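You operate a simulated robot arm through the tools that you are given. There is no shell and no other tool. Be economical: measure what you need, move in short steps, check, and stop when the job is done.

Carry out the task below with a simulated robot arm. There is one attempt and no reset: what you move stays moved.

## Task
Set the big nut to the card's height and lock it.
Fine: lay the red cap on the bench and back the small nut off first; lock with the small nut.
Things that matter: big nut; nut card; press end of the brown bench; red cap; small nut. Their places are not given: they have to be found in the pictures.

It is judged by the outcome, as a careful person would: the job done as asked, and still so three seconds after it is handed in. It fails if anything else is knocked over, pushed out of place, dropped, spilled or broken. A push-on lid holds only when it is set on centred and level and pressed home; a screw cap is set on level and turned clockwise until tight.

## Robot
A 6-joint arm with a two-finger parallel gripper, fixed in place. Base frame: the origin is at the foot of the arm, x ahead of it, y to its left, z up; the work surface is at about z = 0. Units: m, degrees, N and s.
With the tool pointing down near the work surface it reaches from about 0.14 to 0.58 m from the base axis. Its first joint turns from -66.0 to 66.0 degrees. Payload 2.1 kg.
The tool frame sits at the grasp point between the pads (the TCP): z along the fingers, y along the line on which they close. The tips reach 0.03 m beyond it. The gripper opens to 0.094 m. The fingers are 0.028 m wide and 0.01 m thick; the gripper's body (0.05 by 0.096 m) begins 0.055 m behind the TCP.
Orientation is that of the tool frame in the base frame, as [roll, pitch, yaw] about the fixed x, y, z axes, in that order (R = Rz(yaw) Ry(pitch) Rx(roll)). With the fingers straight down and closing along the base's y, the tool's x points along the base's -x, its y along +y and its z along -z.

## Interface
- The arm moves only by the tool send_rows. Its argument "commands" is a list of rows, each a list of 3 entries, a list of its own where there are three numbers: the shift along the tool's x, y, z in units of 40 mm (1.0 is 40 mm), then the turn, a rotation vector about the tool's x, y, z in units of 5 degrees (1.0 is 5 degrees), then the opening, from 0 (shut) to 1 (fully open). In form: [[[tx, ty, tz], [ax, ay, az], claw], ...]. A call has 1 to 20 rows; each row shifts and turns the commanded pose from where the row before left it, along the tool's axes as they then stand. A call with a number of a shift or a turn outside -1 to 1 is refused whole. Rows are played at 5 a second. More than 0.05 m and 8.6 degrees between two rows, or a gripper value outside its range, and nothing of the call is played. Where a pose cannot be reached the arm comes as near as it can. A force on the tool above 40 N (or 10 N above the force at the start of the call, whichever is more), or a blocked arm, ends the call early, and 0.2 s more pass. The fingers move at their own pace (about 0.072 m/s each) and stop on an object; they squeeze with about 29 N. The grip force told is the motor's: it shows also when the fingers shut on nothing. Time passes only in rows, and 0.2 s behind the last, so rows that do not move let the fingers close. It gives the time, the measured TCP pose, the force on the tool (base axes), the opening and the grip force at its end, in the units of the frame above (readings bear some noise), with the torque about the TCP (base axes, N m) and any sound that the robot's microphone picked up.
- Cameras (640 x 400 px; columns grow to the right, rows downward): "scene" is fixed at [0.0504, -0.3642, 0.499]; the picture's right is [0.83, -0.56, 0.00], its down [-0.25, -0.37, -0.89] and it looks along [0.50, 0.74, -0.45] (base axes); focal length 279 px, centre (320, 200). "wrist" rides on the gripper at [0.076, 0.014, -0.102] in the tool frame; the picture's right is [-0.18, 0.98, 0.00], its down [-0.75, -0.14, -0.64] and it looks along [-0.63, -0.12, 0.77] (tool axes); focal length 243 px, centre (320, 200).
- snapshot(camera): a new picture of that camera. No time passes.
- pixel_to_xyz(camera, pixels): for up to 12 pixels [column, row] of the newest picture of that camera ("zoom" is the newest enlarged one), the place [x, y, z] in the base frame of the surface seen there, good to about 0.003 m. No time passes.
- inspect(camera, box): a new picture of the part [left, top, right, bottom] of that camera's present view, enlarged. No time passes.
- finish_job(): hands the job in; it is judged then, once.

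Go step by step. Measure first, check grasps and placings, and put right what went wrong. The budget is 80 turns and 34 pictures, counting those below and the enlarged ones. Unless the task says otherwise, let go and move clear before handing in.

The tools are called after "Call:" as name(argument=value, ...) on one line, values as JSON. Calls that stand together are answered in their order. send_rows: Moves the arm, as the interface text tells. Its arguments: {"type":"object","properties":{"commands":{"type":"array"}},"required":["commands"]} The other tools are called the same way: snapshot (camera) takes a picture; pixel_to_xyz (camera, pixels) gives the place of the surface under pixels of a picture; inspect (camera, box) takes an enlarged picture of a part of a camera's view; finish_job () hands the job in.

At the start:

```text
time: 0.0
tcp_pos: [0.3201, 0.135, 0.3359]
ee_rot: [179.9, 0.1, 180.0]
ft_force: [-0.2, -0.4, 0.2]
torque: [-0.03, -0.02, -0.01]
finger_gap: 0.0939
gripper_force: 0.0
```

scene: 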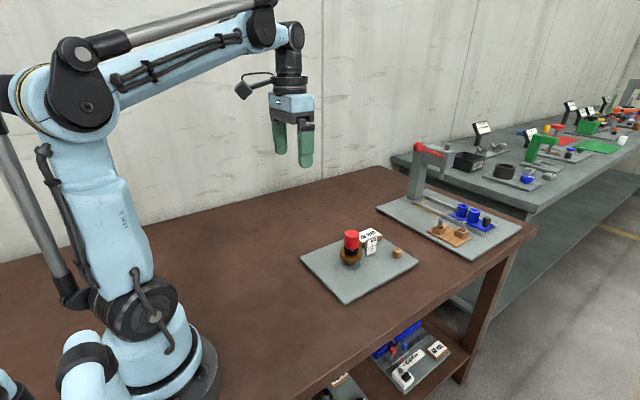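
wrist: 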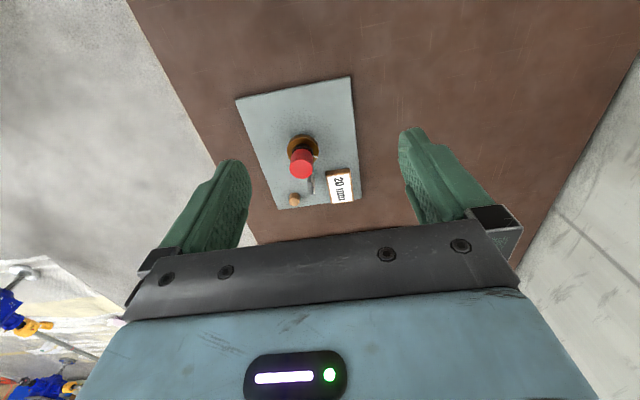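

The scene shows a plate with a red-capped bolt near pixel (350,245), a card (370,240) and a small knob (397,252). I'll enlarge both views.

Call:
inspect(camera="scene", box=[295, 215, 425, 305])

Call:
inspect(camera="wrist", box=[225, 70, 385, 215])

Call:
inspect(camera="scene", box=[370, 130, 540, 260])

```text
4.44 times, centred on (360, 260) of scene
```

zoom: 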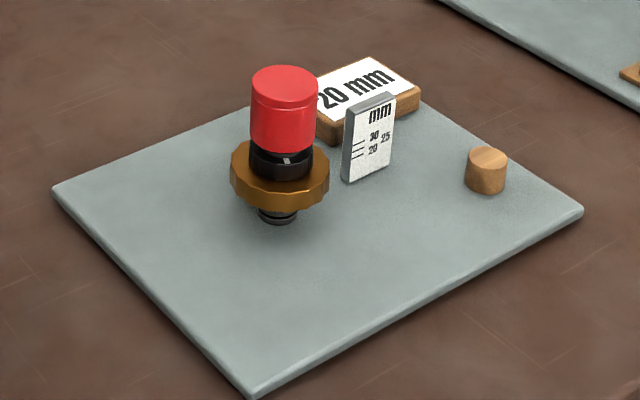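

```text
2.76 times, centred on (305, 142) of wrist
```

zoom: 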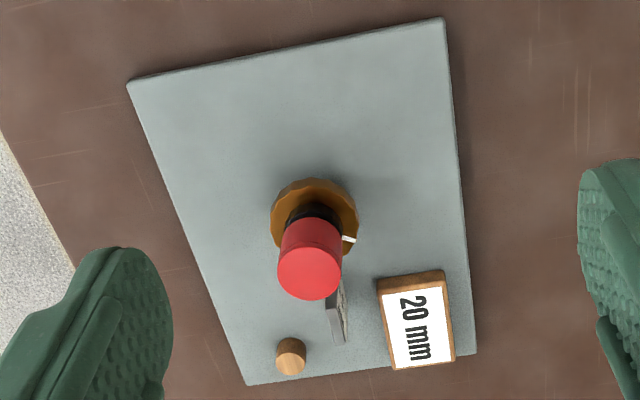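

```text
3.08 times, centred on (455, 195) of scene
```

zoom: 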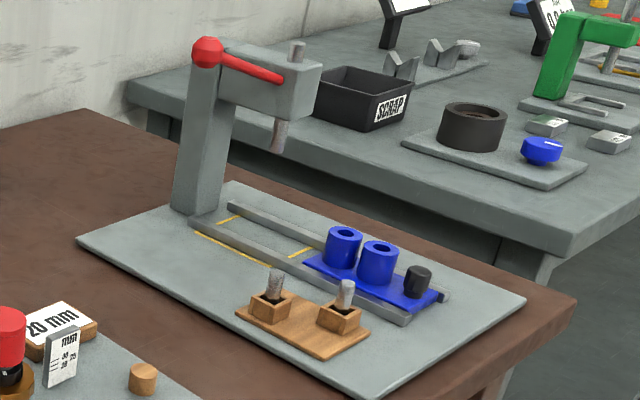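

The card reads 20 mm. Reading the zoom top to bottom: red cap, black small nut, bronze big nut, with a gauge beside them. I'll measure these points.

Call:
pixel_to_xyz(camera="scene", pixels=[[352.2, 232.6], [351.7, 247], [351.5, 252.5], [351, 260.7], [343, 254], [370, 246.5], [397.7, 250.4], [370, 234], [360, 275], [320, 262], [351, 264], [376, 237.5]])

Call:
pixel_to_xyz(camera="wrist", pixels=[[302, 165], [302, 137], [302, 130], [303, 150], [310, 155], [294, 199], [237, 100], [349, 77], [278, 208], [340, 185], [309, 186], [290, 120]])

```text
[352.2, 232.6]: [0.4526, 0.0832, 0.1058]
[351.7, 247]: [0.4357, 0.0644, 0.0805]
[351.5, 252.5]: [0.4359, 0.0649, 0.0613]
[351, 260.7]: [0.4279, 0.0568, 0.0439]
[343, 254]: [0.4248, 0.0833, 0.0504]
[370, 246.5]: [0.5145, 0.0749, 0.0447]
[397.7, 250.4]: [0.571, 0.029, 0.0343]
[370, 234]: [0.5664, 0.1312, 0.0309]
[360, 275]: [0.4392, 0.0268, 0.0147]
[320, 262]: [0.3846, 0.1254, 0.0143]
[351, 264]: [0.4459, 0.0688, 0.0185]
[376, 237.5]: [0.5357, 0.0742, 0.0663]
```

```text
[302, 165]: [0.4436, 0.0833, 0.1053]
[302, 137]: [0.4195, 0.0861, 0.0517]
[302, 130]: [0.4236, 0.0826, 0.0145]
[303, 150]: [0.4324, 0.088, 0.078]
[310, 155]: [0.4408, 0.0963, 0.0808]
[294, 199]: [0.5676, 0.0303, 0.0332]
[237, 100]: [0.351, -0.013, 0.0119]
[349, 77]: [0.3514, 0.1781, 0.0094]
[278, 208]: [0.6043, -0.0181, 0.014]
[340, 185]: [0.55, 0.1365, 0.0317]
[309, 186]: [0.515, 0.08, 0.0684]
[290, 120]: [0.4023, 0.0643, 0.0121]
```

The stack axis is about (0.447, 0.081), the plate top is z≈0.013 and the cap top is z≈0.106. I'll move above the stack and take a closer look.

Call:
send_rows(commands=[[[-0.635, -0.268, 0.68], [0, 0, 0], 1], [[-0.635, -0.268, 0.68], [0, 0, 0], 1], [[-0.635, -0.268, 0.68], [0, 0, 0], 1], [[-0.635, -0.268, 0.68], [0, 0, 0], 1], [[-0.635, -0.268, 0.68], [0, 0, 0], 1], [[0, 0, 0], [0, 0, 0], 1]])

Call:
snapshot(camera="wrist")

```text
time: 1.4
tcp_pos: [0.447, 0.083, 0.2009]
ee_rot: [180.0, 0.1, -180.0]
ft_force: [-0.6, 0.7, 0.2]
torque: [0.05, 0.02, -0.01]
finger_gap: 0.094
gripper_force: 0.1
```

```text
28 pictures are left
```

wrist: 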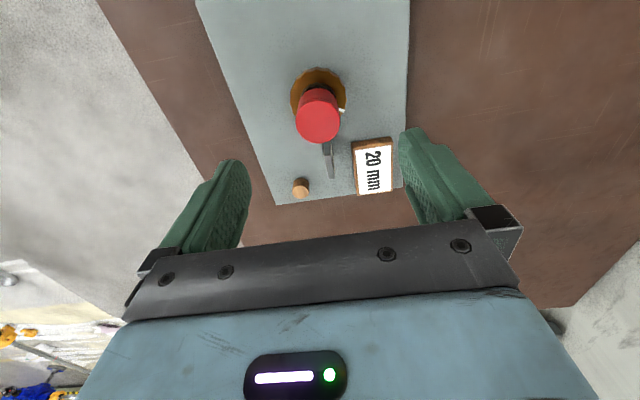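

The cap at (318,118) sits under the open gripper. I'll refine its centre before going down.

Call:
pixel_to_xyz(camera="wrist", pixels=[[318, 120], [300, 120], [336, 120], [318, 104], [318, 137], [296, 110], [342, 110], [318, 72], [295, 90], [344, 95]])

Call:
inspect(camera="wrist", box=[270, 55, 400, 205])

```text
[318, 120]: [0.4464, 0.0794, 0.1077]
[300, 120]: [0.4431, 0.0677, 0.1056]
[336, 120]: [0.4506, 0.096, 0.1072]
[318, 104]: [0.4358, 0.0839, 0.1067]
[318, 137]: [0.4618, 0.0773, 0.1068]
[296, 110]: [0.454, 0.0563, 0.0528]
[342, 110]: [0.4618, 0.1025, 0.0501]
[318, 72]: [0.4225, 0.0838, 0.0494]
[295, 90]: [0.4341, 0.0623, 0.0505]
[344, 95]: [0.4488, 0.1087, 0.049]
```

```text
2.67 times, centred on (335, 130) of wrist
```

zoom: 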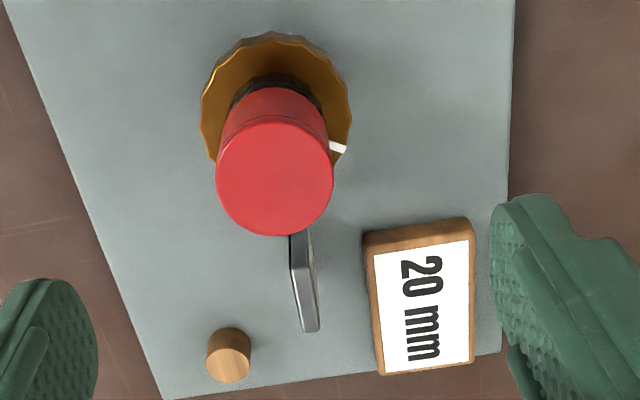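

The cap is centred at about (0.447, 0.082), 38 mm wide. I'll go down so the tips stop just at its lower rim, then close.

Call:
send_rows(commands=[[[0, -0.03, 0.6], [0, 0, 0], 1], [[0, 0, 0.6], [0, 0, 0], 1], [[0, 0, 0.6], [0, 0, 0], 1], [[0, 0, 0.5], [0, 0, 0], 1], [[0, 0, 0], [0, 0, 0], 0.3], [[0, 0, 0], [0, 0, 0], 0.3], [[0, 0, 0], [0, 0, 0], 0.2], [[0, 0, 0], [0, 0, 0], 0.2]])

Call:
inspect(camera="scene", box=[295, 205, 425, 295])

```text
time: 3.2
tcp_pos: [0.4466, 0.0806, 0.1103]
ee_rot: [-180.0, 0.0, -180.0]
ft_force: [1.3, 0.5, -0.3]
torque: [0.03, -0.01, -0.03]
finger_gap: 0.0367
gripper_force: 28.6
```

```text
4.44 times, centred on (360, 250) of scene
```

zoom: 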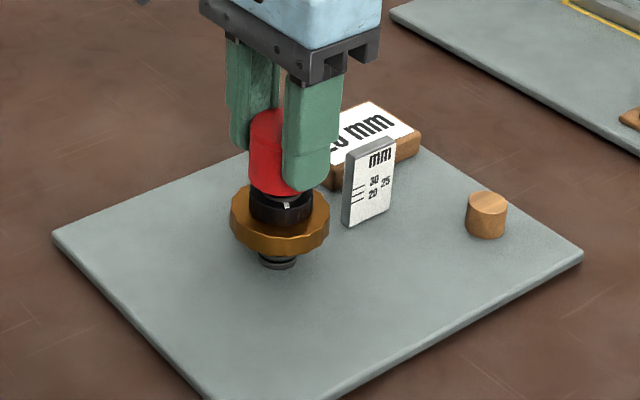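

The fingers hold the cap with a 36.7 mm gap. I'll lift it straight up.

Call:
send_rows(commands=[[[0, 0, -0.1], [0, 0, 0], 0.2], [[0, 0, -0.2], [0, 0, 0], 0.2], [[0, 0, -0.4], [0, 0, 0], 0.2], [[0, 0, -0.6], [0, 0, 0], 0.2], [[0, 0, -0.6], [0, 0, 0], 0.2], [[0, 0, 0], [0, 0, 0], 0.2]])

Call:
inspect(camera="scene", box=[295, 190, 425, 280])

```text
time: 4.6
tcp_pos: [0.4466, 0.081, 0.1853]
ee_rot: [-180.0, 0.0, -180.0]
ft_force: [0.0, 0.0, 0.3]
torque: [0.04, 0.0, 0.04]
finger_gap: 0.0365
gripper_force: 28.8
```

```text
4.44 times, centred on (360, 235) of scene
```

zoom: 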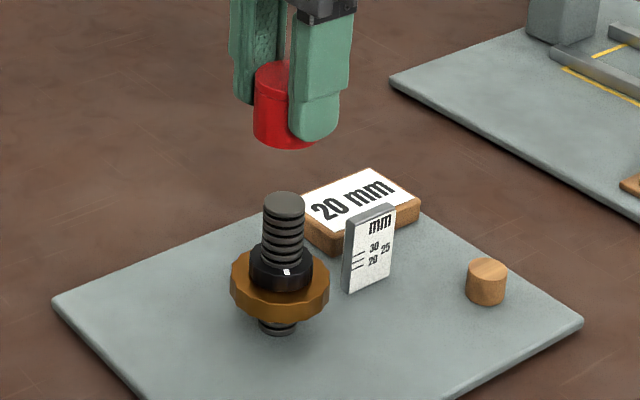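

The cap is off and held, and the bare stud is visible. I'll carry it to clear brown bench at about (0.27, 0) and lower it.

Call:
send_rows(commands=[[[0.74, -0.34, 0], [0, 0, 0], 0.2], [[0.74, -0.34, 0], [0, 0, 0], 0.2], [[0.74, -0.34, 0], [0, 0, 0], 0.2], [[0.74, -0.34, 0], [0, 0, 0], 0.2], [[0.74, -0.34, 0], [0, 0, 0], 0.2], [[0.74, -0.34, 0], [0, 0, 0], 0.2], [[0, 0, 0.8], [0, 0, 0], 0.2], [[0, 0, 0.8], [0, 0, 0], 0.2], [[0, 0, 0.8], [0, 0, 0], 0.2], [[0, 0, 0.6], [0, 0, 0], 0.2], [[0, 0, 0.2], [0, 0, 0], 0.2], [[0, 0, 0], [0, 0, 0], 0.2]])

Call:
inspect(camera="scene", box=[200, 220, 380, 345])

```text
time: 7.2
tcp_pos: [0.2689, -0.0, 0.0574]
ee_rot: [-180.0, 0.1, 180.0]
ft_force: [-0.3, -0.4, 0.5]
torque: [0.02, -0.01, 0.0]
finger_gap: 0.0364
gripper_force: 29.1
```

```text
3.20 times, centred on (290, 282) of scene
```

zoom: 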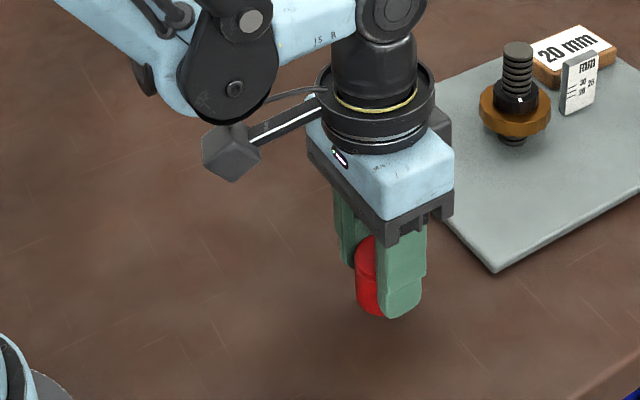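

Contact hasn't come yet at TCP z=0.057. I'll lower in small steps until the force shows it.

Call:
send_rows(commands=[[[0, 0, 0.15], [0, 0, 0], 0.2], [[0, 0, 0.1], [0, 0, 0], 0.2], [[0, 0, 0.1], [0, 0, 0], 0.2], [[0, 0, 0.05], [0, 0, 0], 0.2], [[0, 0, 0], [0, 0, 0], 0.2]])

Call:
pixel_to_xyz(camera="zoom", pixels=[[300, 340], [366, 305], [367, 240], [402, 310]])

```text
time: 8.4
tcp_pos: [0.2694, -0.0013, 0.0405]
ee_rot: [-180.0, 0.1, -180.0]
ft_force: [-0.6, -0.2, 0.1]
torque: [-0.02, 0.0, 0.0]
finger_gap: 0.0365
gripper_force: 28.7
```

```text
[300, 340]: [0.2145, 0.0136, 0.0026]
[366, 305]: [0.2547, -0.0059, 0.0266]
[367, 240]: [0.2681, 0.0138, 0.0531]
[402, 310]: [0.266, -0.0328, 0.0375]
```

Still no contact at 0.0405, so I'll keep lowering in 1.5 mm steps.

Call:
send_rows(commands=[[[0, 0, 0.04], [0, 0, 0], 0.2], [[0, 0, 0.03], [0, 0, 0], 0.2], [[0, 0, 0.03], [0, 0, 0], 0.2], [[0, 0, 0], [0, 0, 0], 0.2]])

Call:
inspect(camera="scene", box=[280, 270, 350, 320])

```text
time: 9.4
tcp_pos: [0.2702, -0.0006, 0.037]
ee_rot: [-180.0, 0.0, 179.9]
ft_force: [5.5, 2.5, 23.2]
torque: [0.03, -0.3, 0.01]
finger_gap: 0.0366
gripper_force: 29.5
```

```text
8.00 times, centred on (315, 295) of scene
```

zoom: 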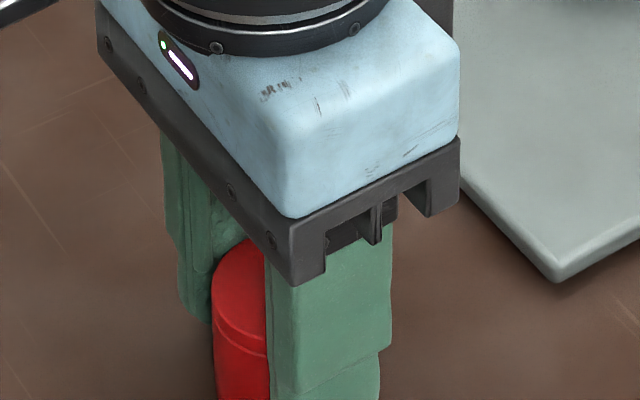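

The cap is seated on the bench (23 N). I'll release, rise, and look closely at the nut and gauge from the scene camera.

Call:
send_rows(commands=[[[0, 0, -0.02], [0, 0, 0], 0.4], [[0, 0, 0], [0, 0, 0], 0.7], [[0, 0, 0], [0, 0, 0], 0.9], [[0, 0, -0.5], [0, 0, 0], 0.9], [[0, 0, -1], [0, 0, 0], 0.9], [[0, 0, -1], [0, 0, 0], 0.9], [[0, 0, -1], [0, 0, 0], 0.9]])

Call:
inspect(camera="scene", box=[334, 230, 386, 268])

Call:
snapshot(camera="scene")

```text
time: 11.0
tcp_pos: [0.2686, 0.0009, 0.179]
ee_rot: [-180.0, -0.1, 180.0]
ft_force: [0.6, -0.2, 0.6]
torque: [-0.04, -0.01, -0.04]
finger_gap: 0.0844
gripper_force: 0.1
```

```text
10.53 times, centred on (360, 249) of scene
```

zoom: 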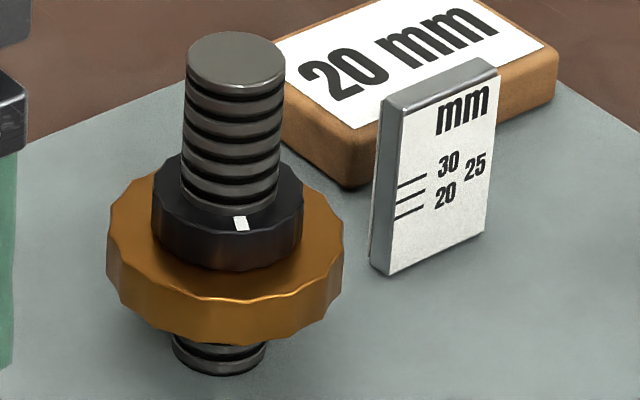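

```text
21 pictures are left
```

scene: 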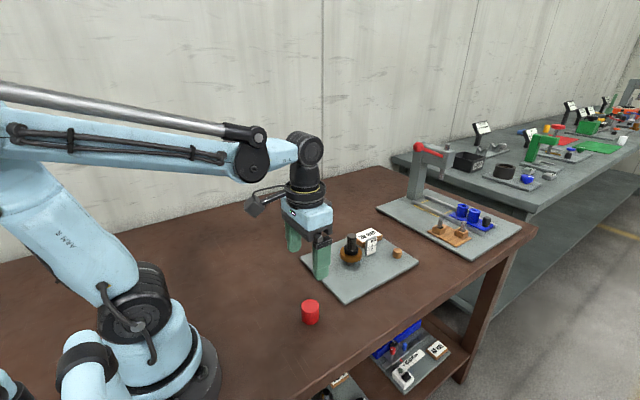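

The cap stands on the bench. I'll measure the gauge marks, the nut edges and the plate in this zoom (origin (329.6, 230), scale 10.53).

Call:
pixel_to_xyz(camera="zoom", pixels=[[398, 217], [398, 203], [398, 190], [394, 272], [410, 110], [225, 295], [225, 305], [225, 336], [130, 240], [240, 222], [250, 262], [235, 48]])

Call:
pixel_to_xyz(camera="scene", pixels=[[351, 265.3], [350, 267], [365, 258], [340, 268], [365, 265], [350.5, 263.5], [345, 270], [352, 237]])

```text
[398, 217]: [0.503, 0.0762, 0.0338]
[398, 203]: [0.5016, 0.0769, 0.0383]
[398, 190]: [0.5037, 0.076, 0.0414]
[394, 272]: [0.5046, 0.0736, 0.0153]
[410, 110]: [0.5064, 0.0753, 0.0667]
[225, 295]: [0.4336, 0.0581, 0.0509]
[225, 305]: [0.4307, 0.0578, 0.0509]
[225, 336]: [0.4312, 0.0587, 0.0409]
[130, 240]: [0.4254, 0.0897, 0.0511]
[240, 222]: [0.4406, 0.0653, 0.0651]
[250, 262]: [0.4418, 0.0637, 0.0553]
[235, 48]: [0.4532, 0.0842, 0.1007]
```

```text
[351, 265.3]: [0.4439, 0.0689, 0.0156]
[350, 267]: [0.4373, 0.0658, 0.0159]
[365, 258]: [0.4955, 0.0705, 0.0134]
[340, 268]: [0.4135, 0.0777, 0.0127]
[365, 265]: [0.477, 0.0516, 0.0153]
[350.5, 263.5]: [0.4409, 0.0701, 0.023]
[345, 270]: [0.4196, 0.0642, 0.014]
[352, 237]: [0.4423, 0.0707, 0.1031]
```

The plate is at z≈0.0135 and the 20 mark at z≈0.0337, so the gauge counts up from the plate. The big nut's top is at about 37 mm and its underside at about 26 mm. I need a lower, closer view with the wrist camera to see the thread and which face the gauge refers to.

Call:
send_rows(commands=[[[0, 0, 0], [0, 0, -1], 0.9], [[0, 0, 0], [0, 0, -1], 0.9], [[0, 0, 0], [0, 0, -1], 0.9], [[0, 0, 0], [0, 0, -1], 0.9], [[0, 0, 0], [0, 0, -1], 0.9], [[0, 0, 0], [0, 0, -1], 0.9], [[0, 0, 0], [0, 0, -1], 0.9], [[0, 0, 0], [0, 0, -1], 0.9], [[0, 0, 0], [0, 0, -1], 0.9], [[0, 0, 0], [0, 0, -1], 0.9], [[0, 0, 0], [0, -1, 0], 0.9], [[0, 0, 0], [0, -1, 0], 0.9], [[0, 0, 0], [0, -1, 0], 0.9], [[0, 0, 0], [0, -1, 0], 0.9], [[0, 0, 0], [0, -1, 0], 0.9], [[0, 0, 0], [0, -1, 0], 0.9]])

Call:
send_rows(commands=[[[-0.266, -0.623, 0.7], [0, 0, 0], 0.9], [[-0.266, -0.623, 0.7], [0, 0, 0], 0.9], [[-0.266, -0.623, 0.7], [0, 0, 0], 0.9], [[-0.266, -0.623, 0.7], [0, 0, 0], 0.9], [[0, 0, 0], [0, 0, 0], 0.9]])

Call:
snapshot(camera="wrist")

```text
time: 14.4
tcp_pos: [0.271, -0.0018, 0.1778]
ee_rot: [-180.0, 30.1, -130.1]
ft_force: [-0.4, 0.0, 0.0]
torque: [0.02, -0.01, 0.01]
finger_gap: 0.0846
gripper_force: 0.0
```

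```text
time: 15.6
tcp_pos: [0.4074, 0.0081, 0.1039]
ee_rot: [180.0, 29.9, -130.0]
ft_force: [0.5, 0.2, 0.4]
torque: [-0.01, 0.0, 0.0]
finger_gap: 0.0847
gripper_force: 0.0
```

```text
20 pictures are left
```

wrist: 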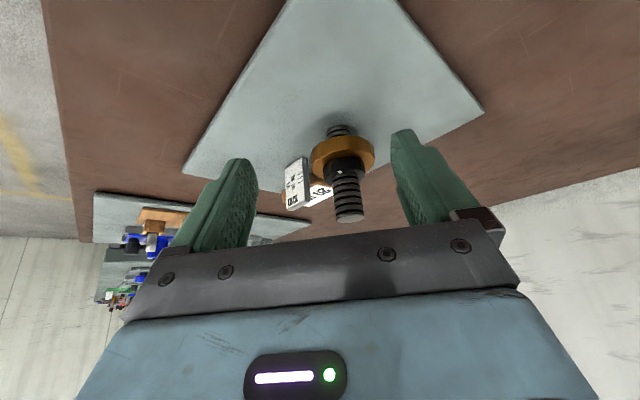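

The wrist view shows the scene inverted, with the stud at (345,180) and the gauge at (297,180). I'll enlarge it.

Call:
inspect(camera="wrist", box=[275, 115, 385, 225])

```text
3.64 times, centred on (330, 170) of wrist
```

zoom: 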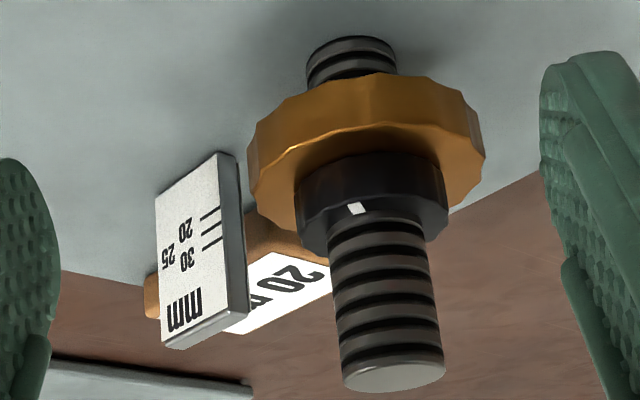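

The thread runs down to the plate with no shoulder. Next I'll back off, straighten the tool and go to yaw -50° from the start pose, to allow a counter-clockwise stroke on the small nut.

Call:
send_rows(commands=[[[0, 0, -0.9], [0, 0, 0], 0.9], [[0, 0, -0.9], [0, 0, 0], 0.9], [[0, 0, -0.5], [0, 1, 0], 0.9], [[0, 0, 0], [0, 1, 0], 0.9], [[0, 0, 0], [0, 1, 0], 0.9], [[0, 0, 0], [0, 1, 0], 0.9], [[0, 0, 0], [0, 1, 0], 0.9], [[0, 0, 0], [0, 1, 0], 0.9], [[0, 0, 0], [0, 0, 0], 0.9]])

Call:
send_rows(commands=[[[0, 0, 0], [0, 0, 1], 0.6], [[0, 0, 0], [0, 0, 1], 0.6], [[0, 0, 0], [0, 0, 1], 0.6], [[0, 0, 0], [0, 0, 1], 0.6], [[0, 0, 0], [0, 0, 1], 0.6], [[0, 0, 0], [0, 0, 1], 0.6], [[0, 0, 0], [0, 0, 1], 0.6], [[0, 0, 0], [0, 0, 1], 0.6], [[0, 0, 0], [0, 0, 1], 0.6], [[0, 0, 0], [0, 0, 1], 0.6], [[0, 0, 0], [0, 0, 1], 0.6], [[0, 0, 0], [0, 0, 1], 0.6], [[0, 0, 0], [0, 0, 1], 0.6], [[0, 0, 0], [0, 0, 1], 0.6], [[0, 0, 0], [0, 0, 1], 0.6], [[0, 0, 0], [0, 0, 1], 0.6], [[0, 0, 0], [0, 0, 1], 0.6], [[0, 0, 0], [0, 0, 1], 0.6], [[0, 0, 0], [0, 0, 1], 0.6], [[0, 0, 0], [0, 0, 1], 0.6]])

```text
time: 17.6
tcp_pos: [0.3762, -0.0289, 0.1816]
ee_rot: [179.9, -0.1, -130.0]
ft_force: [0.5, -0.5, 0.6]
torque: [0.0, 0.02, -0.02]
finger_gap: 0.0846
gripper_force: 0.1
```

```text
time: 21.8
tcp_pos: [0.3769, -0.0281, 0.1809]
ee_rot: [-180.0, 0.1, 129.9]
ft_force: [0.5, 0.3, 0.7]
torque: [0.0, 0.0, 0.01]
finger_gap: 0.0563
gripper_force: 0.0
```

At yaw -50° with a 56 mm gap. I'll move over the stud, go down to the small nut (tips at z≈0.055) and close.

Call:
send_rows(commands=[[[0.244, 0.775, 0], [0, 0, 0], 0.6], [[0.244, 0.775, 0], [0, 0, 0], 0.6], [[0.244, 0.775, 0], [0, 0, 0], 0.6], [[0.244, 0.775, 0], [0, 0, 0], 0.6], [[0, 0, 0], [0, 0, 0], 0.6], [[0, 0, 0.7], [0, 0, 0], 0.6], [[0, 0, 0.7], [0, 0, 0], 0.6], [[0, 0, 0.7], [0, 0, 0], 0.6], [[0, 0, 0.3], [0, 0, 0], 0.6], [[0, 0, 0], [0, 0, 0], 0.25], [[0, 0, 0], [0, 0, 0], 0.25], [[0, 0, 0], [0, 0, 0], 0.25], [[0, 0, 0], [0, 0, 0], 0.25]])

Call:
inspect(camera="scene", box=[324, 220, 396, 270])

```text
time: 24.6
tcp_pos: [0.4473, 0.0831, 0.0865]
ee_rot: [179.6, 0.1, 130.1]
ft_force: [26.1, 18.9, -7.6]
torque: [0.87, 0.11, 0.14]
finger_gap: 0.0362
gripper_force: 45.1
```

```text
8.00 times, centred on (360, 245) of scene
```

zoom: 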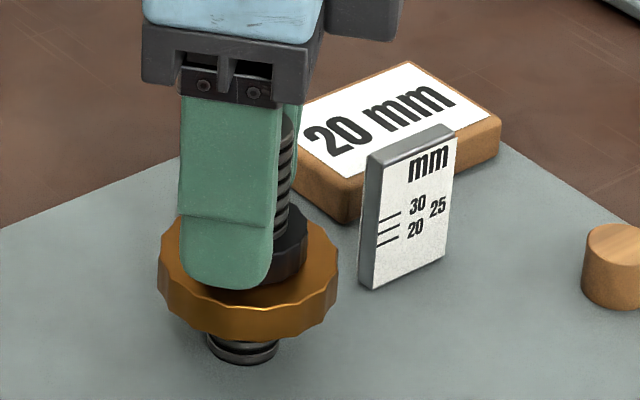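

I hold the small nut (36.2 mm) but with about 32 N of side force along the closing axis. I'll shift about 1.5 mm that way and check that it eases.

Call:
send_rows(commands=[[[0, 0.04, 0], [0, 0, 0], 0.25], [[0, 0, 0], [0, 0, 0], 0.25]])

```text
time: 25.2
tcp_pos: [0.4469, 0.0823, 0.0857]
ee_rot: [179.7, 0.0, 129.9]
ft_force: [11.6, 18.3, 8.2]
torque: [-0.05, -0.95, 0.07]
finger_gap: 0.0362
gripper_force: 44.7
```

The side force is easing. I'll nudge a little more and try a 20° counter-clockwise turn.

Call:
send_rows(commands=[[[0.01, 0.04, 0], [0, 0, 0], 0.25], [[0, 0, -0.002], [0, 0, -0.5], 0.25], [[0, 0, -0.002], [0, 0, -1], 0.25], [[0, 0, -0.002], [0, 0, -1], 0.25], [[0, 0, -0.002], [0, 0, -1], 0.25], [[0, 0, 0], [0, 0, 0], 0.25]])

Call:
inspect(camera="scene", box=[324, 220, 396, 270])

```text
time: 26.6
tcp_pos: [0.4472, 0.081, 0.0851]
ee_rot: [-179.8, -0.2, 147.5]
ft_force: [-28.3, -0.7, 2.2]
torque: [-0.27, -0.22, -0.07]
finger_gap: 0.0362
gripper_force: 44.7
```

```text
8.00 times, centred on (360, 245) of scene
```

zoom: 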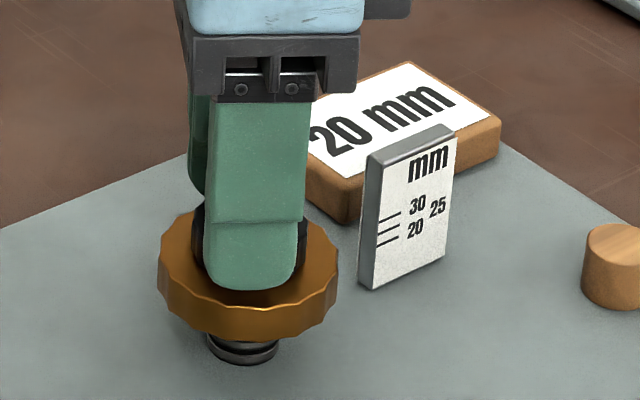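

The turn went through with little torque, but I overshot the centring (-28 N in x). I'll correct that and keep turning counter-clockwise.

Call:
send_rows(commands=[[[0.03, -0.048, 0], [0, 0, 0], 0.25], [[0, 0, -0.002], [0, 0, -1], 0.25], [[0, 0, -0.002], [0, 0, -1], 0.25], [[0, 0, -0.002], [0, 0, -1], 0.25], [[0, 0, -0.002], [0, 0, -1], 0.25], [[0, 0, -0.002], [0, 0, -1], 0.25], [[0, 0, -0.002], [0, 0, -1], 0.25], [[0, 0, -0.002], [0, 0, -1], 0.25], [[0, 0, -0.002], [0, 0, -1], 0.25], [[0, 0, -0.002], [0, 0, -1], 0.25], [[0, 0, -0.002], [0, 0, -1], 0.25], [[0, 0, -0.002], [0, 0, -1], 0.25], [[0, 0, -0.002], [0, 0, -1], 0.25], [[0, 0, -0.002], [0, 0, -1], 0.25], [[0, 0, -0.002], [0, 0, -1], 0.25], [[0, 0, 0], [0, 0, 0], 0.25]])

Call:
inspect(camera="scene", box=[324, 220, 396, 270])

```text
time: 29.7
tcp_pos: [0.4473, 0.0776, 0.0883]
ee_rot: [-179.6, -0.2, -145.7]
ft_force: [-0.1, -2.2, 9.7]
torque: [0.18, -0.06, -0.04]
finger_gap: 0.0364
gripper_force: 45.0
stopped in row 15: the force on the tool passed its limit at 41 N (the readings are from after the stop); the commanded pose is now the measured one
```

```text
8.00 times, centred on (360, 245) of scene
```

zoom: 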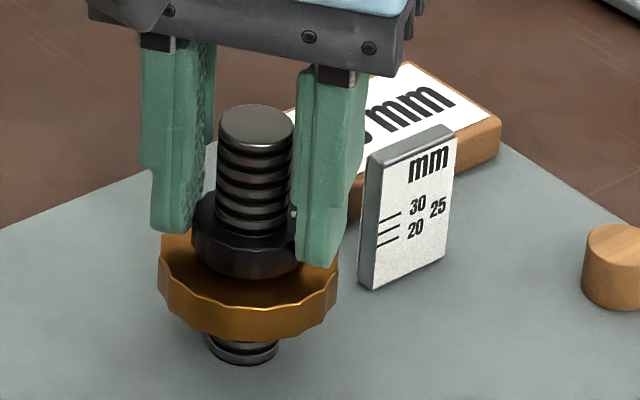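

The white mark went round to the right (at (292,212)), so the nut turned counter-clockwise and rose. I'll open, lift clear and measure its height.

Call:
send_rows(commands=[[[0, 0, 0], [0, 0, 0], 0.45], [[0, 0, 0], [0, 0, 0], 0.6], [[0, 0, -0.7], [0, 0, 0], 0.6], [[0, 0, -0.8], [0, 0, 0], 0.6], [[0, 0, 0], [0, 0, 0], 0.6]])

Call:
inspect(camera="scene", box=[334, 230, 386, 268])

Call:
pixel_to_xyz(camera="zoom", pixels=[[225, 215], [225, 222], [225, 210], [225, 255], [225, 262], [225, 240], [190, 230], [270, 230], [230, 305], [140, 250]])

```text
time: 30.9
tcp_pos: [0.4477, 0.0784, 0.1482]
ee_rot: [-179.5, -0.2, -145.6]
ft_force: [-0.7, 0.4, 0.6]
torque: [0.01, 0.0, 0.02]
finger_gap: 0.0561
gripper_force: 0.0
```

```text
10.53 times, centred on (360, 249) of scene
```

zoom: 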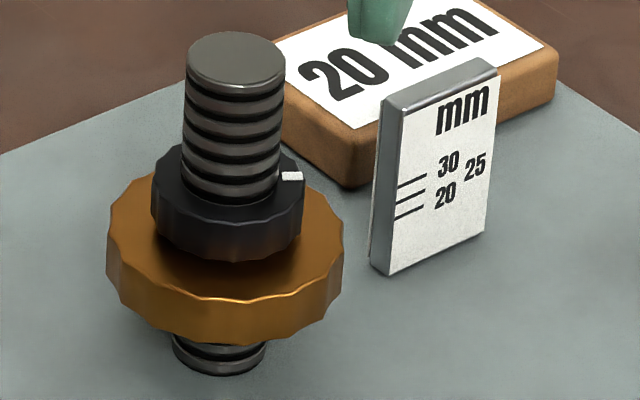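

```text
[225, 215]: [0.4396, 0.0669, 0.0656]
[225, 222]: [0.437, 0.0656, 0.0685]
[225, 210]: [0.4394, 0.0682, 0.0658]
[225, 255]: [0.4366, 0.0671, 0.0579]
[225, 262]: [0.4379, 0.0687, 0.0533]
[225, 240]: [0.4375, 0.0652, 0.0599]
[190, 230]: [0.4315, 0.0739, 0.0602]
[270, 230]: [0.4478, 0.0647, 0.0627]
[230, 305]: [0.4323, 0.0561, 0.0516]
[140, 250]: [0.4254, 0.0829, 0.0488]
```

The small nut rose about 2.3 mm in about 80°, so the pitch is roughly 10 mm per turn, and it is now free of the big nut. From the two grips the axis is about (0.449, 0.080). I'll open wider, go down to the big nut's level and grip.

Call:
send_rows(commands=[[[-0.05, 0.015, 0], [0, 0, -1], 0.8], [[0, 0, 0], [0, 0, -1], 0.8], [[0, 0, 0.65], [0, 0, -1], 0.8], [[0, 0, 0.65], [0, 0, 0], 0.8], [[0, 0, 0.65], [0, 0, 0], 0.8], [[0, 0, 0], [0, 0, 0], 0.5], [[0, 0, 0], [0, 0, 0], 0.5], [[0, 0, 0], [0, 0, 0], 0.5]])

```text
time: 32.7
tcp_pos: [0.4489, 0.0803, 0.0689]
ee_rot: [-179.3, -0.3, -130.6]
ft_force: [12.5, -6.2, -1.7]
torque: [0.05, -0.12, 0.0]
finger_gap: 0.0571
gripper_force: 45.0
```

I hold the big nut (57.1 mm) with only small side forces. I'll turn it clockwise 80°, following it down.

Call:
send_rows(commands=[[[0, 0, 0.0035], [0, 0, 1], 0.5], [[0, 0, 0.0035], [0, 0, 1], 0.5], [[0, 0, 0.0035], [0, 0, 1], 0.5], [[0, 0, 0.0035], [0, 0, 1], 0.5], [[0, 0, 0.0035], [0, 0, 1], 0.5], [[0, 0, 0.0035], [0, 0, 1], 0.5], [[0, 0, 0.0035], [0, 0, 1], 0.5], [[0, 0, 0.0035], [0, 0, 1], 0.5], [[0, 0, 0.0035], [0, 0, 1], 0.5], [[0, 0, 0.0035], [0, 0, 1], 0.5], [[0, 0, 0.0035], [0, 0, 1], 0.5], [[0, 0, 0.0035], [0, 0, 1], 0.5], [[0, 0, 0.0035], [0, 0, 1], 0.5], [[0, 0, 0.0035], [0, 0, 1], 0.5], [[0, 0, 0.0035], [0, 0, 1], 0.5], [[0, 0, 0.0035], [0, 0, 1], 0.5], [[0, 0, 0], [0, 0, 0], 0.5]])

Call:
inspect(camera="scene", box=[334, 230, 386, 268])

```text
time: 36.3
tcp_pos: [0.4496, 0.08, 0.0672]
ee_rot: [-179.7, 0.3, 149.4]
ft_force: [1.0, 0.4, -10.4]
torque: [0.19, 0.13, 0.02]
finger_gap: 0.0575
gripper_force: 45.2
stopped in row 17: the force on the tool passed its limit at 40 N (the readings are from after the stop); the commanded pose is now the measured one
```

```text
10.53 times, centred on (360, 249) of scene
```

zoom: 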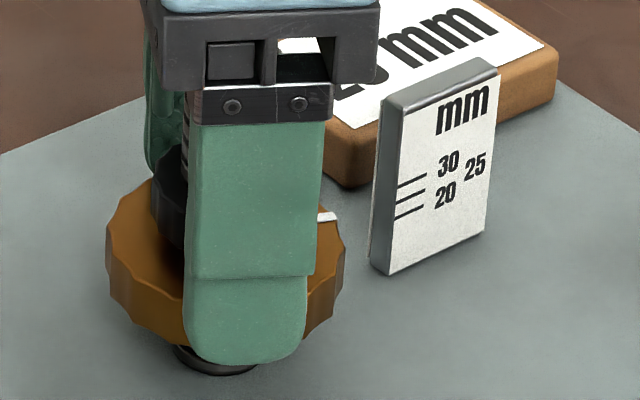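

The big nut's own white mark has come round to (327,215), so it turned clockwise about 80° and dropped about 2 mm. I'll open, rotate back 80° and regrip.

Call:
send_rows(commands=[[[0, 0, 0], [0, 0, 0], 0.7], [[0, 0, 0], [0, 0, -1], 0.7], [[0, 0, 0], [0, 0, -1], 0.7], [[0, 0, 0], [0, 0, -1], 0.7], [[0, 0, 0], [0, 0, -1], 0.7], [[0, 0, 0], [0, 0, -1], 0.7], [[0, 0, 0], [0, 0, -1], 0.7], [[0, 0, 0], [0, 0, -1], 0.7], [[0, 0, 0], [0, 0, -1], 0.7], [[0, 0, 0], [0, 0, -1], 0.7], [[0, 0, 0], [0, 0, -1], 0.7], [[0, 0, 0], [0, 0, -1], 0.7], [[0, 0, 0], [0, 0, -1], 0.7], [[0, 0, 0], [0, 0, -1], 0.7], [[0, 0, 0], [0, 0, -1], 0.7], [[0, 0, 0], [0, 0, -1], 0.7], [[0, 0, 0], [0, 0, -1], 0.7], [[0, 0, 0], [0, 0, 0], 0.5], [[0, 0, 0], [0, 0, 0], 0.5], [[0, 0, 0], [0, 0, 0], 0.5]])

Call:
send_rows(commands=[[[0, 0, 0.0035], [0, 0, 1], 0.5], [[0, 0, 0.0035], [0, 0, 1], 0.5], [[0, 0, 0.0035], [0, 0, 1], 0.5], [[0, 0, 0.0035], [0, 0, 1], 0.5], [[0, 0, 0.0035], [0, 0, 1], 0.5], [[0, 0, 0.0035], [0, 0, 1], 0.5], [[0, 0, 0.0035], [0, 0, 1], 0.5], [[0, 0, 0.0035], [0, 0, 1], 0.5], [[0, 0, 0.0035], [0, 0, 1], 0.5], [[0, 0, 0.0035], [0, 0, 1], 0.5], [[0, 0, 0.0035], [0, 0, 1], 0.5], [[0, 0, 0.0035], [0, 0, 1], 0.5], [[0, 0, 0.0035], [0, 0, 1], 0.5], [[0, 0, 0.0035], [0, 0, 1], 0.5], [[0, 0, 0.0035], [0, 0, 1], 0.5], [[0, 0, 0.0035], [0, 0, 1], 0.5]])

```text
time: 40.5
tcp_pos: [0.4496, 0.0808, 0.0676]
ee_rot: [-179.4, -0.2, -130.7]
ft_force: [14.8, -10.3, -5.8]
torque: [0.01, -0.17, 0.0]
finger_gap: 0.0573
gripper_force: 44.7
```

```text
time: 43.9
tcp_pos: [0.4486, 0.0813, 0.068]
ee_rot: [-179.7, 0.4, 149.3]
ft_force: [13.7, -7.7, -28.9]
torque: [0.1, -0.34, 0.08]
finger_gap: 0.0569
gripper_force: 44.7
```

After 160° the vertical force is -29 N, so the tool and nut are out of step in height. I'll release, rise and measure the nut.

Call:
send_rows(commands=[[[0, 0, 0], [0, 0, 0], 0.75], [[0, 0, 0], [0, 0, 0], 0.75], [[0, 0, -0.9], [0, 0, 0], 0.75], [[0, 0, -0.9], [0, 0, 0], 0.75], [[0, 0, -0.3], [0, 0, 0], 0.75]])

Call:
inspect(camera="scene", box=[334, 230, 386, 268])

Call:
pixel_to_xyz(camera="zoom", pixels=[[180, 300], [220, 295], [250, 295], [130, 260], [320, 260], [225, 340], [225, 350], [225, 330], [280, 330], [170, 325]])

```text
time: 45.1
tcp_pos: [0.4472, 0.0815, 0.1494]
ee_rot: [-179.7, 0.5, 149.4]
ft_force: [0.4, -0.2, 0.2]
torque: [0.04, 0.04, 0.0]
finger_gap: 0.0703
gripper_force: 0.1
```

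```text
10.53 times, centred on (360, 249) of scene
```

zoom: 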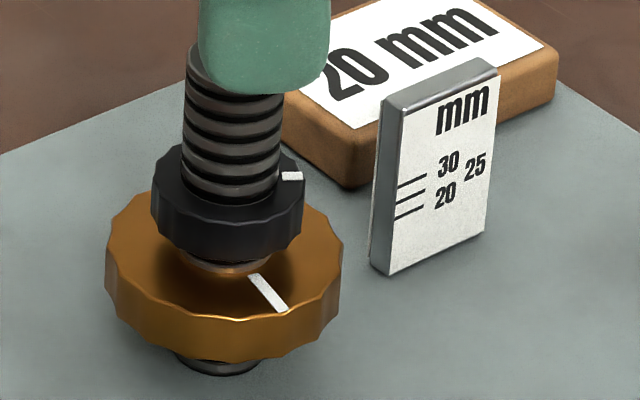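

```text
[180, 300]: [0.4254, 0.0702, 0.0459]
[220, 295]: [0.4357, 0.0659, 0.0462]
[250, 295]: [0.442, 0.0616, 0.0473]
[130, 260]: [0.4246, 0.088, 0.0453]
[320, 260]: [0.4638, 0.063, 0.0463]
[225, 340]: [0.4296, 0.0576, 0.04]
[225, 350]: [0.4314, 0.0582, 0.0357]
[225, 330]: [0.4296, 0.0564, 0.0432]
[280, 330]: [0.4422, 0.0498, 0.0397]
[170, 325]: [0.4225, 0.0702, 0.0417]
```

The big nut's top is now at z≈0.046 (about 32.5 mm). The underside seems near 20 mm, but I need a better measurement. I'll take a level wrist-camera sight across the nut and gauge from the front.

Call:
send_rows(commands=[[[0, 0, 0], [0, 0, -1], 0.9], [[0, 0, 0], [0, 0, -1], 0.9], [[0, 0, 0], [0, 0, -1], 0.9], [[0, 0, 0], [0, 0, -1], 0.9], [[0, 0, 0], [0, 0, -1], 0.9], [[0, 0, 0], [0, 0, -1], 0.9], [[0, 0, 0], [0, 0, -1], 0.9], [[0, 0, 0], [0, 0, -1], 0.9], [[0, 0, 0], [0, 0, -1], 0.9], [[0, 0, 0], [0, 0, -1], 0.9], [[0, 0, 0], [0, 0, -1], 0.9], [[0, 0, 0], [0, 0, -1], 0.9], [[0, 0, 0], [0, 0, -1], 0.9], [[0, 0, 0], [0, 0, -1], 0.9], [[0, 0, 0], [0, 0, -1], 0.9], [[0, 0, 0], [0, 0, -1], 0.9], [[0, 0, 0], [0, 0, -1], 0.9], [[0.81, -0.207, 0], [0, 0, 0], 0.9], [[0.81, -0.207, 0], [0, 0, 0], 0.9], [[0.81, -0.207, 0], [0, 0, 0], 0.9]])

Call:
send_rows(commands=[[[0, 0, 0], [0, -1, 0], 0.9], [[0, 0, 0], [0, -1, 0], 0.9], [[0, 0, 0], [0, -1, 0], 0.9], [[0, 0, 0], [0, -1, 0], 0.9], [[0, 0, 0], [0, -1, 0], 0.9], [[0, 0, 0], [0, -1, 0], 0.9], [[0, 0, 0], [0, -1, 0], 0.9], [[0, 0, 0], [0, -1, 0], 0.9], [[0, 0, 0], [0, -1, 0], 0.9], [[0, 0, 0], [0, -1, 0], 0.9], [[0.48, 0, 0.4], [0, 0, 0], 0.9], [[0.48, 0, 0.4], [0, 0, 0], 0.9], [[0.48, 0, 0.4], [0, 0, 0], 0.9], [[0.4, 0, 0.34], [0, 0, 0], 0.9], [[0, 0, 0], [0, 0, 0], 0.9]])

Call:
inspect(camera="wrist", box=[265, 130, 375, 210])

```text
time: 49.3
tcp_pos: [0.4124, -0.0101, 0.1507]
ee_rot: [-179.6, -0.2, -125.5]
ft_force: [0.2, 0.1, 0.4]
torque: [-0.01, 0.02, 0.01]
finger_gap: 0.0847
gripper_force: 0.0
```

```text
time: 52.5
tcp_pos: [0.4124, -0.0132, 0.0552]
ee_rot: [-179.4, 49.8, -125.2]
ft_force: [0.2, -0.7, 0.1]
torque: [-0.02, 0.01, -0.02]
finger_gap: 0.0844
gripper_force: 0.2
```

```text
5.00 times, centred on (320, 170) of wrist
```

zoom: 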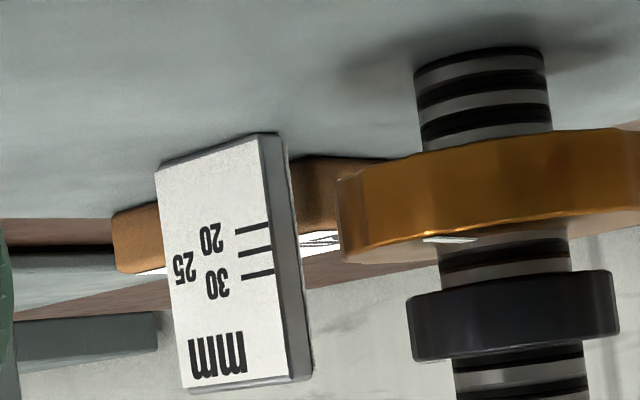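

This level view is excellent: the gauge marks are at (272,225/249/271) and the nut's left edge runs from (338,182) to (343,260). I'll sample it for numbers.

Call:
pixel_to_xyz(camera="zoom", pixels=[[480, 60], [500, 90], [262, 136], [268, 226], [288, 372], [350, 185], [440, 152], [440, 232], [352, 252], [600, 140], [550, 226], [510, 318]])

Call:
pixel_to_xyz(camera="zoom", pixels=[[345, 200], [500, 145], [500, 220], [390, 170], [390, 240], [405, 255], [420, 252], [240, 215], [440, 165], [620, 215], [445, 30], [300, 60]])

```text
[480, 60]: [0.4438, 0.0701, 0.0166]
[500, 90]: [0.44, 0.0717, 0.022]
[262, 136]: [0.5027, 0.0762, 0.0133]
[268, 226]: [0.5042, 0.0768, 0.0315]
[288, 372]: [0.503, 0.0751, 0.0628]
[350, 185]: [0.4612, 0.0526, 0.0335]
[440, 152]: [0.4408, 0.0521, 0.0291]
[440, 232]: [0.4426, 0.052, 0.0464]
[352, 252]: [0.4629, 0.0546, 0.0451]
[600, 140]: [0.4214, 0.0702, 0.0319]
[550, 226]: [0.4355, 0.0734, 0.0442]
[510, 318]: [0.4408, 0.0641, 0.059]
```

```text
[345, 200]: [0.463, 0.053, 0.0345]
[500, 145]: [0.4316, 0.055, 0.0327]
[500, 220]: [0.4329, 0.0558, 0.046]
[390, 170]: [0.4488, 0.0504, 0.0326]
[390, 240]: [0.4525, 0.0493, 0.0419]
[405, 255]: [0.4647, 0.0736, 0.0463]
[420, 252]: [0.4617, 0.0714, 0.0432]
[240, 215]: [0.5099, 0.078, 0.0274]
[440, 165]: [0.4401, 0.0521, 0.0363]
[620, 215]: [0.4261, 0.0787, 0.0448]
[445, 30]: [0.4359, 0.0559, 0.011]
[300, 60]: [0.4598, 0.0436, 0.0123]
```

The calibrated level sight gives the big nut's top face at about 32.7 mm and its thickness at about 15 mm, so the underside is at about 17.7 mm. It started with the top at about 37 mm, above every mark. The gauge is read from the plate to the top face, so the top has to come down about 12.7 mm more. I'll straighten up and return over the stud.

Call:
send_rows(commands=[[[-0.48, 0, -0.4], [0, 0, 0], 0.7], [[-0.48, 0, -0.4], [0, 0, 0], 0.7], [[-0.48, 0, -0.4], [0, 0, 0], 0.7], [[-0.4, 0, -0.34], [0, 0, 0], 0.7], [[0, 0, 0], [0, 1, 0], 0.7], [[0, 0, 0], [0, 1, 0], 0.7], [[0, 0, 0], [0, 1, 0], 0.7], [[0, 0, 0], [0, 1, 0], 0.7], [[0, 0, 0], [0, 1, 0], 0.7], [[0, 0, 0], [0, 1, 0], 0.7], [[0, 0, 0], [0, 1, 0], 0.7], [[0, 0, 0], [0, 1, 0], 0.7], [[0, 0, 0], [0, 1, 0], 0.7], [[0, 0, 0], [0, 1, 0], 0.7], [[-0.79, 0.188, 0], [0, 0, 0], 0.7], [[-0.79, 0.188, 0], [0, 0, 0], 0.7], [[-0.785, 0.188, 0], [0, 0, 0], 0.7], [[0, 0, 0], [0, 0, 0], 0.7]])

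```text
time: 56.3
tcp_pos: [0.4504, 0.0776, 0.1522]
ee_rot: [-179.7, -0.2, -125.7]
ft_force: [-0.1, 0.6, 0.4]
torque: [-0.05, 0.0, 0.01]
finger_gap: 0.0658
gripper_force: 0.0
```

I'll correct the centring, descend to the big nut, grip and make a 90° clockwise stroke.

Call:
send_rows(commands=[[[-0.04, 0.065, 0], [0, 0, 0], 0.75], [[0, 0, 0.75], [0, 0, 0], 0.75], [[0, 0, 0.75], [0, 0, 0], 0.75], [[0, 0, 0.73], [0, 0, 0], 0.75], [[0, 0, 0], [0, 0, 0], 0.5], [[0, 0, 0], [0, 0, 0], 0.5], [[0, 0, 0], [0, 0, 0], 0.5]])

Call:
send_rows(commands=[[[0, 0, 0.0035], [0, 0, 1], 0.5], [[0, 0, 0.0035], [0, 0, 1], 0.5], [[0, 0, 0.0035], [0, 0, 1], 0.5], [[0, 0, 0.0035], [0, 0, 1], 0.5], [[0, 0, 0.0035], [0, 0, 1], 0.5], [[0, 0, 0.0035], [0, 0, 1], 0.5], [[0, 0, 0.0035], [0, 0, 1], 0.5], [[0, 0, 0.0035], [0, 0, 1], 0.5], [[0, 0, 0.0035], [0, 0, 1], 0.5], [[0, 0, 0.0035], [0, 0, 1], 0.5], [[0, 0, 0.0035], [0, 0, 1], 0.5], [[0, 0, 0.0035], [0, 0, 1], 0.5], [[0, 0, 0.0035], [0, 0, 1], 0.5], [[0, 0, 0.0035], [0, 0, 1], 0.5], [[0, 0, 0.0035], [0, 0, 1], 0.5], [[0, 0, 0.0035], [0, 0, 1], 0.5], [[0, 0, 0.0035], [0, 0, 1], 0.5], [[0, 0, 0.0035], [0, 0, 1], 0.5]])

```text
time: 57.9
tcp_pos: [0.4497, 0.08, 0.0614]
ee_rot: [-179.1, -0.1, -125.7]
ft_force: [31.5, -15.4, 4.2]
torque: [-0.35, 0.42, -0.01]
finger_gap: 0.0562
gripper_force: 44.7
```

```text
time: 61.7
tcp_pos: [0.4479, 0.0825, 0.0585]
ee_rot: [-179.8, 0.2, 144.4]
ft_force: [-2.5, 13.2, -1.3]
torque: [0.67, -0.27, 0.65]
finger_gap: 0.0573
gripper_force: 33.0
```

The stroke completed to yaw 144°. I'll return and do another stroke.

Call:
send_rows(commands=[[[0, 0, 0], [0, 0, 0], 0.7], [[0, 0, 0], [0, 0, -1], 0.7], [[0, 0, 0], [0, 0, -1], 0.7], [[0, 0, 0], [0, 0, -1], 0.7], [[0, 0, 0], [0, 0, -1], 0.7], [[0, 0, 0], [0, 0, -1], 0.7], [[0, 0, 0], [0, 0, -1], 0.7], [[0, 0, 0], [0, 0, -1], 0.7], [[0, 0, 0], [0, 0, -1], 0.7], [[0, 0, 0], [0, 0, -1], 0.7], [[0, 0, 0], [0, 0, -1], 0.7], [[0, 0, 0], [0, 0, -1], 0.7], [[0, 0, 0], [0, 0, -1], 0.7], [[0, 0, 0], [0, 0, -1], 0.7], [[0, 0, 0], [0, 0, -1], 0.7], [[0, 0, 0], [0, 0, -1], 0.7], [[0, 0, 0], [0, 0, -1], 0.7], [[0, 0, 0], [0, 0, -1], 0.7], [[0, 0, 0], [0, 0, -1], 0.7], [[0, 0, 0], [0, 0, 0], 0.5]])

Call:
inspect(camera="scene", box=[334, 230, 386, 268])

```text
time: 65.9
tcp_pos: [0.4493, 0.0794, 0.0609]
ee_rot: [-179.4, -0.2, -125.5]
ft_force: [13.1, -6.3, -2.6]
torque: [0.01, -0.37, 0.01]
finger_gap: 0.0568
gripper_force: 42.6
```

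```text
10.53 times, centred on (360, 249) of scene
```

zoom: 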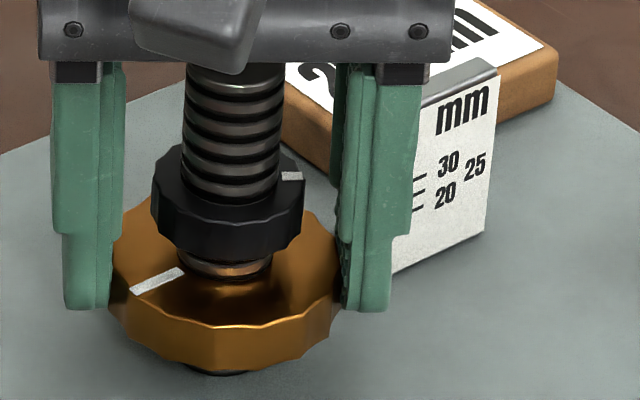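

The big nut's mark has moved round to the left (155,280), so it's turning well. I'll do the next stroke, return and then another stroke.

Call:
send_rows(commands=[[[0, 0, 0], [0, 0, 0], 0.5], [[0, 0, 0.0035], [0, 0, 1], 0.5], [[0, 0, 0.0035], [0, 0, 1], 0.5], [[0, 0, 0.0035], [0, 0, 1], 0.5], [[0, 0, 0.0035], [0, 0, 1], 0.5], [[0, 0, 0.0035], [0, 0, 1], 0.5], [[0, 0, 0.0035], [0, 0, 1], 0.5], [[0, 0, 0.0035], [0, 0, 1], 0.5], [[0, 0, 0.0035], [0, 0, 1], 0.5], [[0, 0, 0.0035], [0, 0, 1], 0.5], [[0, 0, 0.0035], [0, 0, 1], 0.5], [[0, 0, 0.0035], [0, 0, 1], 0.5], [[0, 0, 0.0035], [0, 0, 1], 0.5], [[0, 0, 0.0035], [0, 0, 1], 0.5], [[0, 0, 0.0035], [0, 0, 1], 0.5], [[0, 0, 0.0035], [0, 0, 1], 0.5], [[0, 0, 0.0035], [0, 0, 1], 0.5], [[0, 0, 0.0035], [0, 0, 1], 0.5], [[0, 0, 0.0035], [0, 0, 1], 0.5]])

Call:
send_rows(commands=[[[0, 0, 0], [0, 0, 0], 0.7], [[0, 0, 0], [0, 0, -1], 0.7], [[0, 0, 0], [0, 0, -1], 0.7], [[0, 0, 0], [0, 0, -1], 0.7], [[0, 0, 0], [0, 0, -1], 0.7], [[0, 0, 0], [0, 0, -1], 0.7], [[0, 0, 0], [0, 0, -1], 0.7], [[0, 0, 0], [0, 0, -1], 0.7], [[0, 0, 0], [0, 0, -1], 0.7], [[0, 0, 0], [0, 0, -1], 0.7], [[0, 0, 0], [0, 0, -1], 0.7], [[0, 0, 0], [0, 0, -1], 0.7], [[0, 0, 0], [0, 0, -1], 0.7], [[0, 0, 0], [0, 0, -1], 0.7], [[0, 0, 0], [0, 0, -1], 0.7], [[0, 0, 0], [0, 0, -1], 0.7], [[0, 0, 0], [0, 0, -1], 0.7], [[0, 0, 0], [0, 0, -1], 0.7], [[0, 0, 0], [0, 0, -1], 0.7], [[0, 0, 0], [0, 0, 0], 0.7]])

```text
time: 69.9
tcp_pos: [0.4489, 0.0819, 0.0577]
ee_rot: [-179.9, 0.5, 144.5]
ft_force: [2.2, 9.8, 3.1]
torque: [0.61, -0.25, 1.21]
finger_gap: 0.0572
gripper_force: 44.9
```

```text
time: 74.1
tcp_pos: [0.4485, 0.0787, 0.0581]
ee_rot: [-179.6, -0.2, -125.6]
ft_force: [0.8, -0.5, -0.3]
torque: [0.01, -0.04, 0.02]
finger_gap: 0.0661
gripper_force: 0.1
```

The resisting torque rose to 1.2 N m at the end of that stroke. I'll check whether the nut really moved.

Call:
inspect(camera="scene", box=[334, 230, 386, 268])

Call:
pixel_to_xyz(camera="zoom", pixels=[[180, 300], [220, 300], [250, 300], [160, 270], [290, 300], [290, 280], [225, 345], [225, 355], [225, 365], [150, 300], [200, 310], [240, 310]])

```text
10.53 times, centred on (360, 249) of scene
```

zoom: 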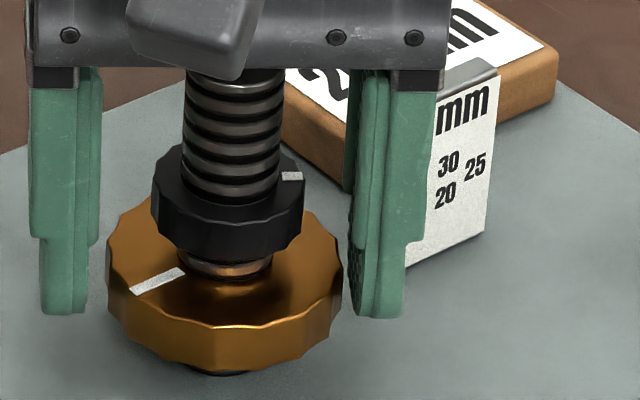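

```text
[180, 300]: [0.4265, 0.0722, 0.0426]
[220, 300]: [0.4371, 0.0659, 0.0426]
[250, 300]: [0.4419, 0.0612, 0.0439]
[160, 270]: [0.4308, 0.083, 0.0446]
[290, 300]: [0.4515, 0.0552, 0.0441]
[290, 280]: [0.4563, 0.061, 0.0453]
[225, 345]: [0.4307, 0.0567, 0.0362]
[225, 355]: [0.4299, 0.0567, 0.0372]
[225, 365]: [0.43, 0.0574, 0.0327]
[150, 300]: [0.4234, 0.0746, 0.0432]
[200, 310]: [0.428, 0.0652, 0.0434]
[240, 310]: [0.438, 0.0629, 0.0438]
```

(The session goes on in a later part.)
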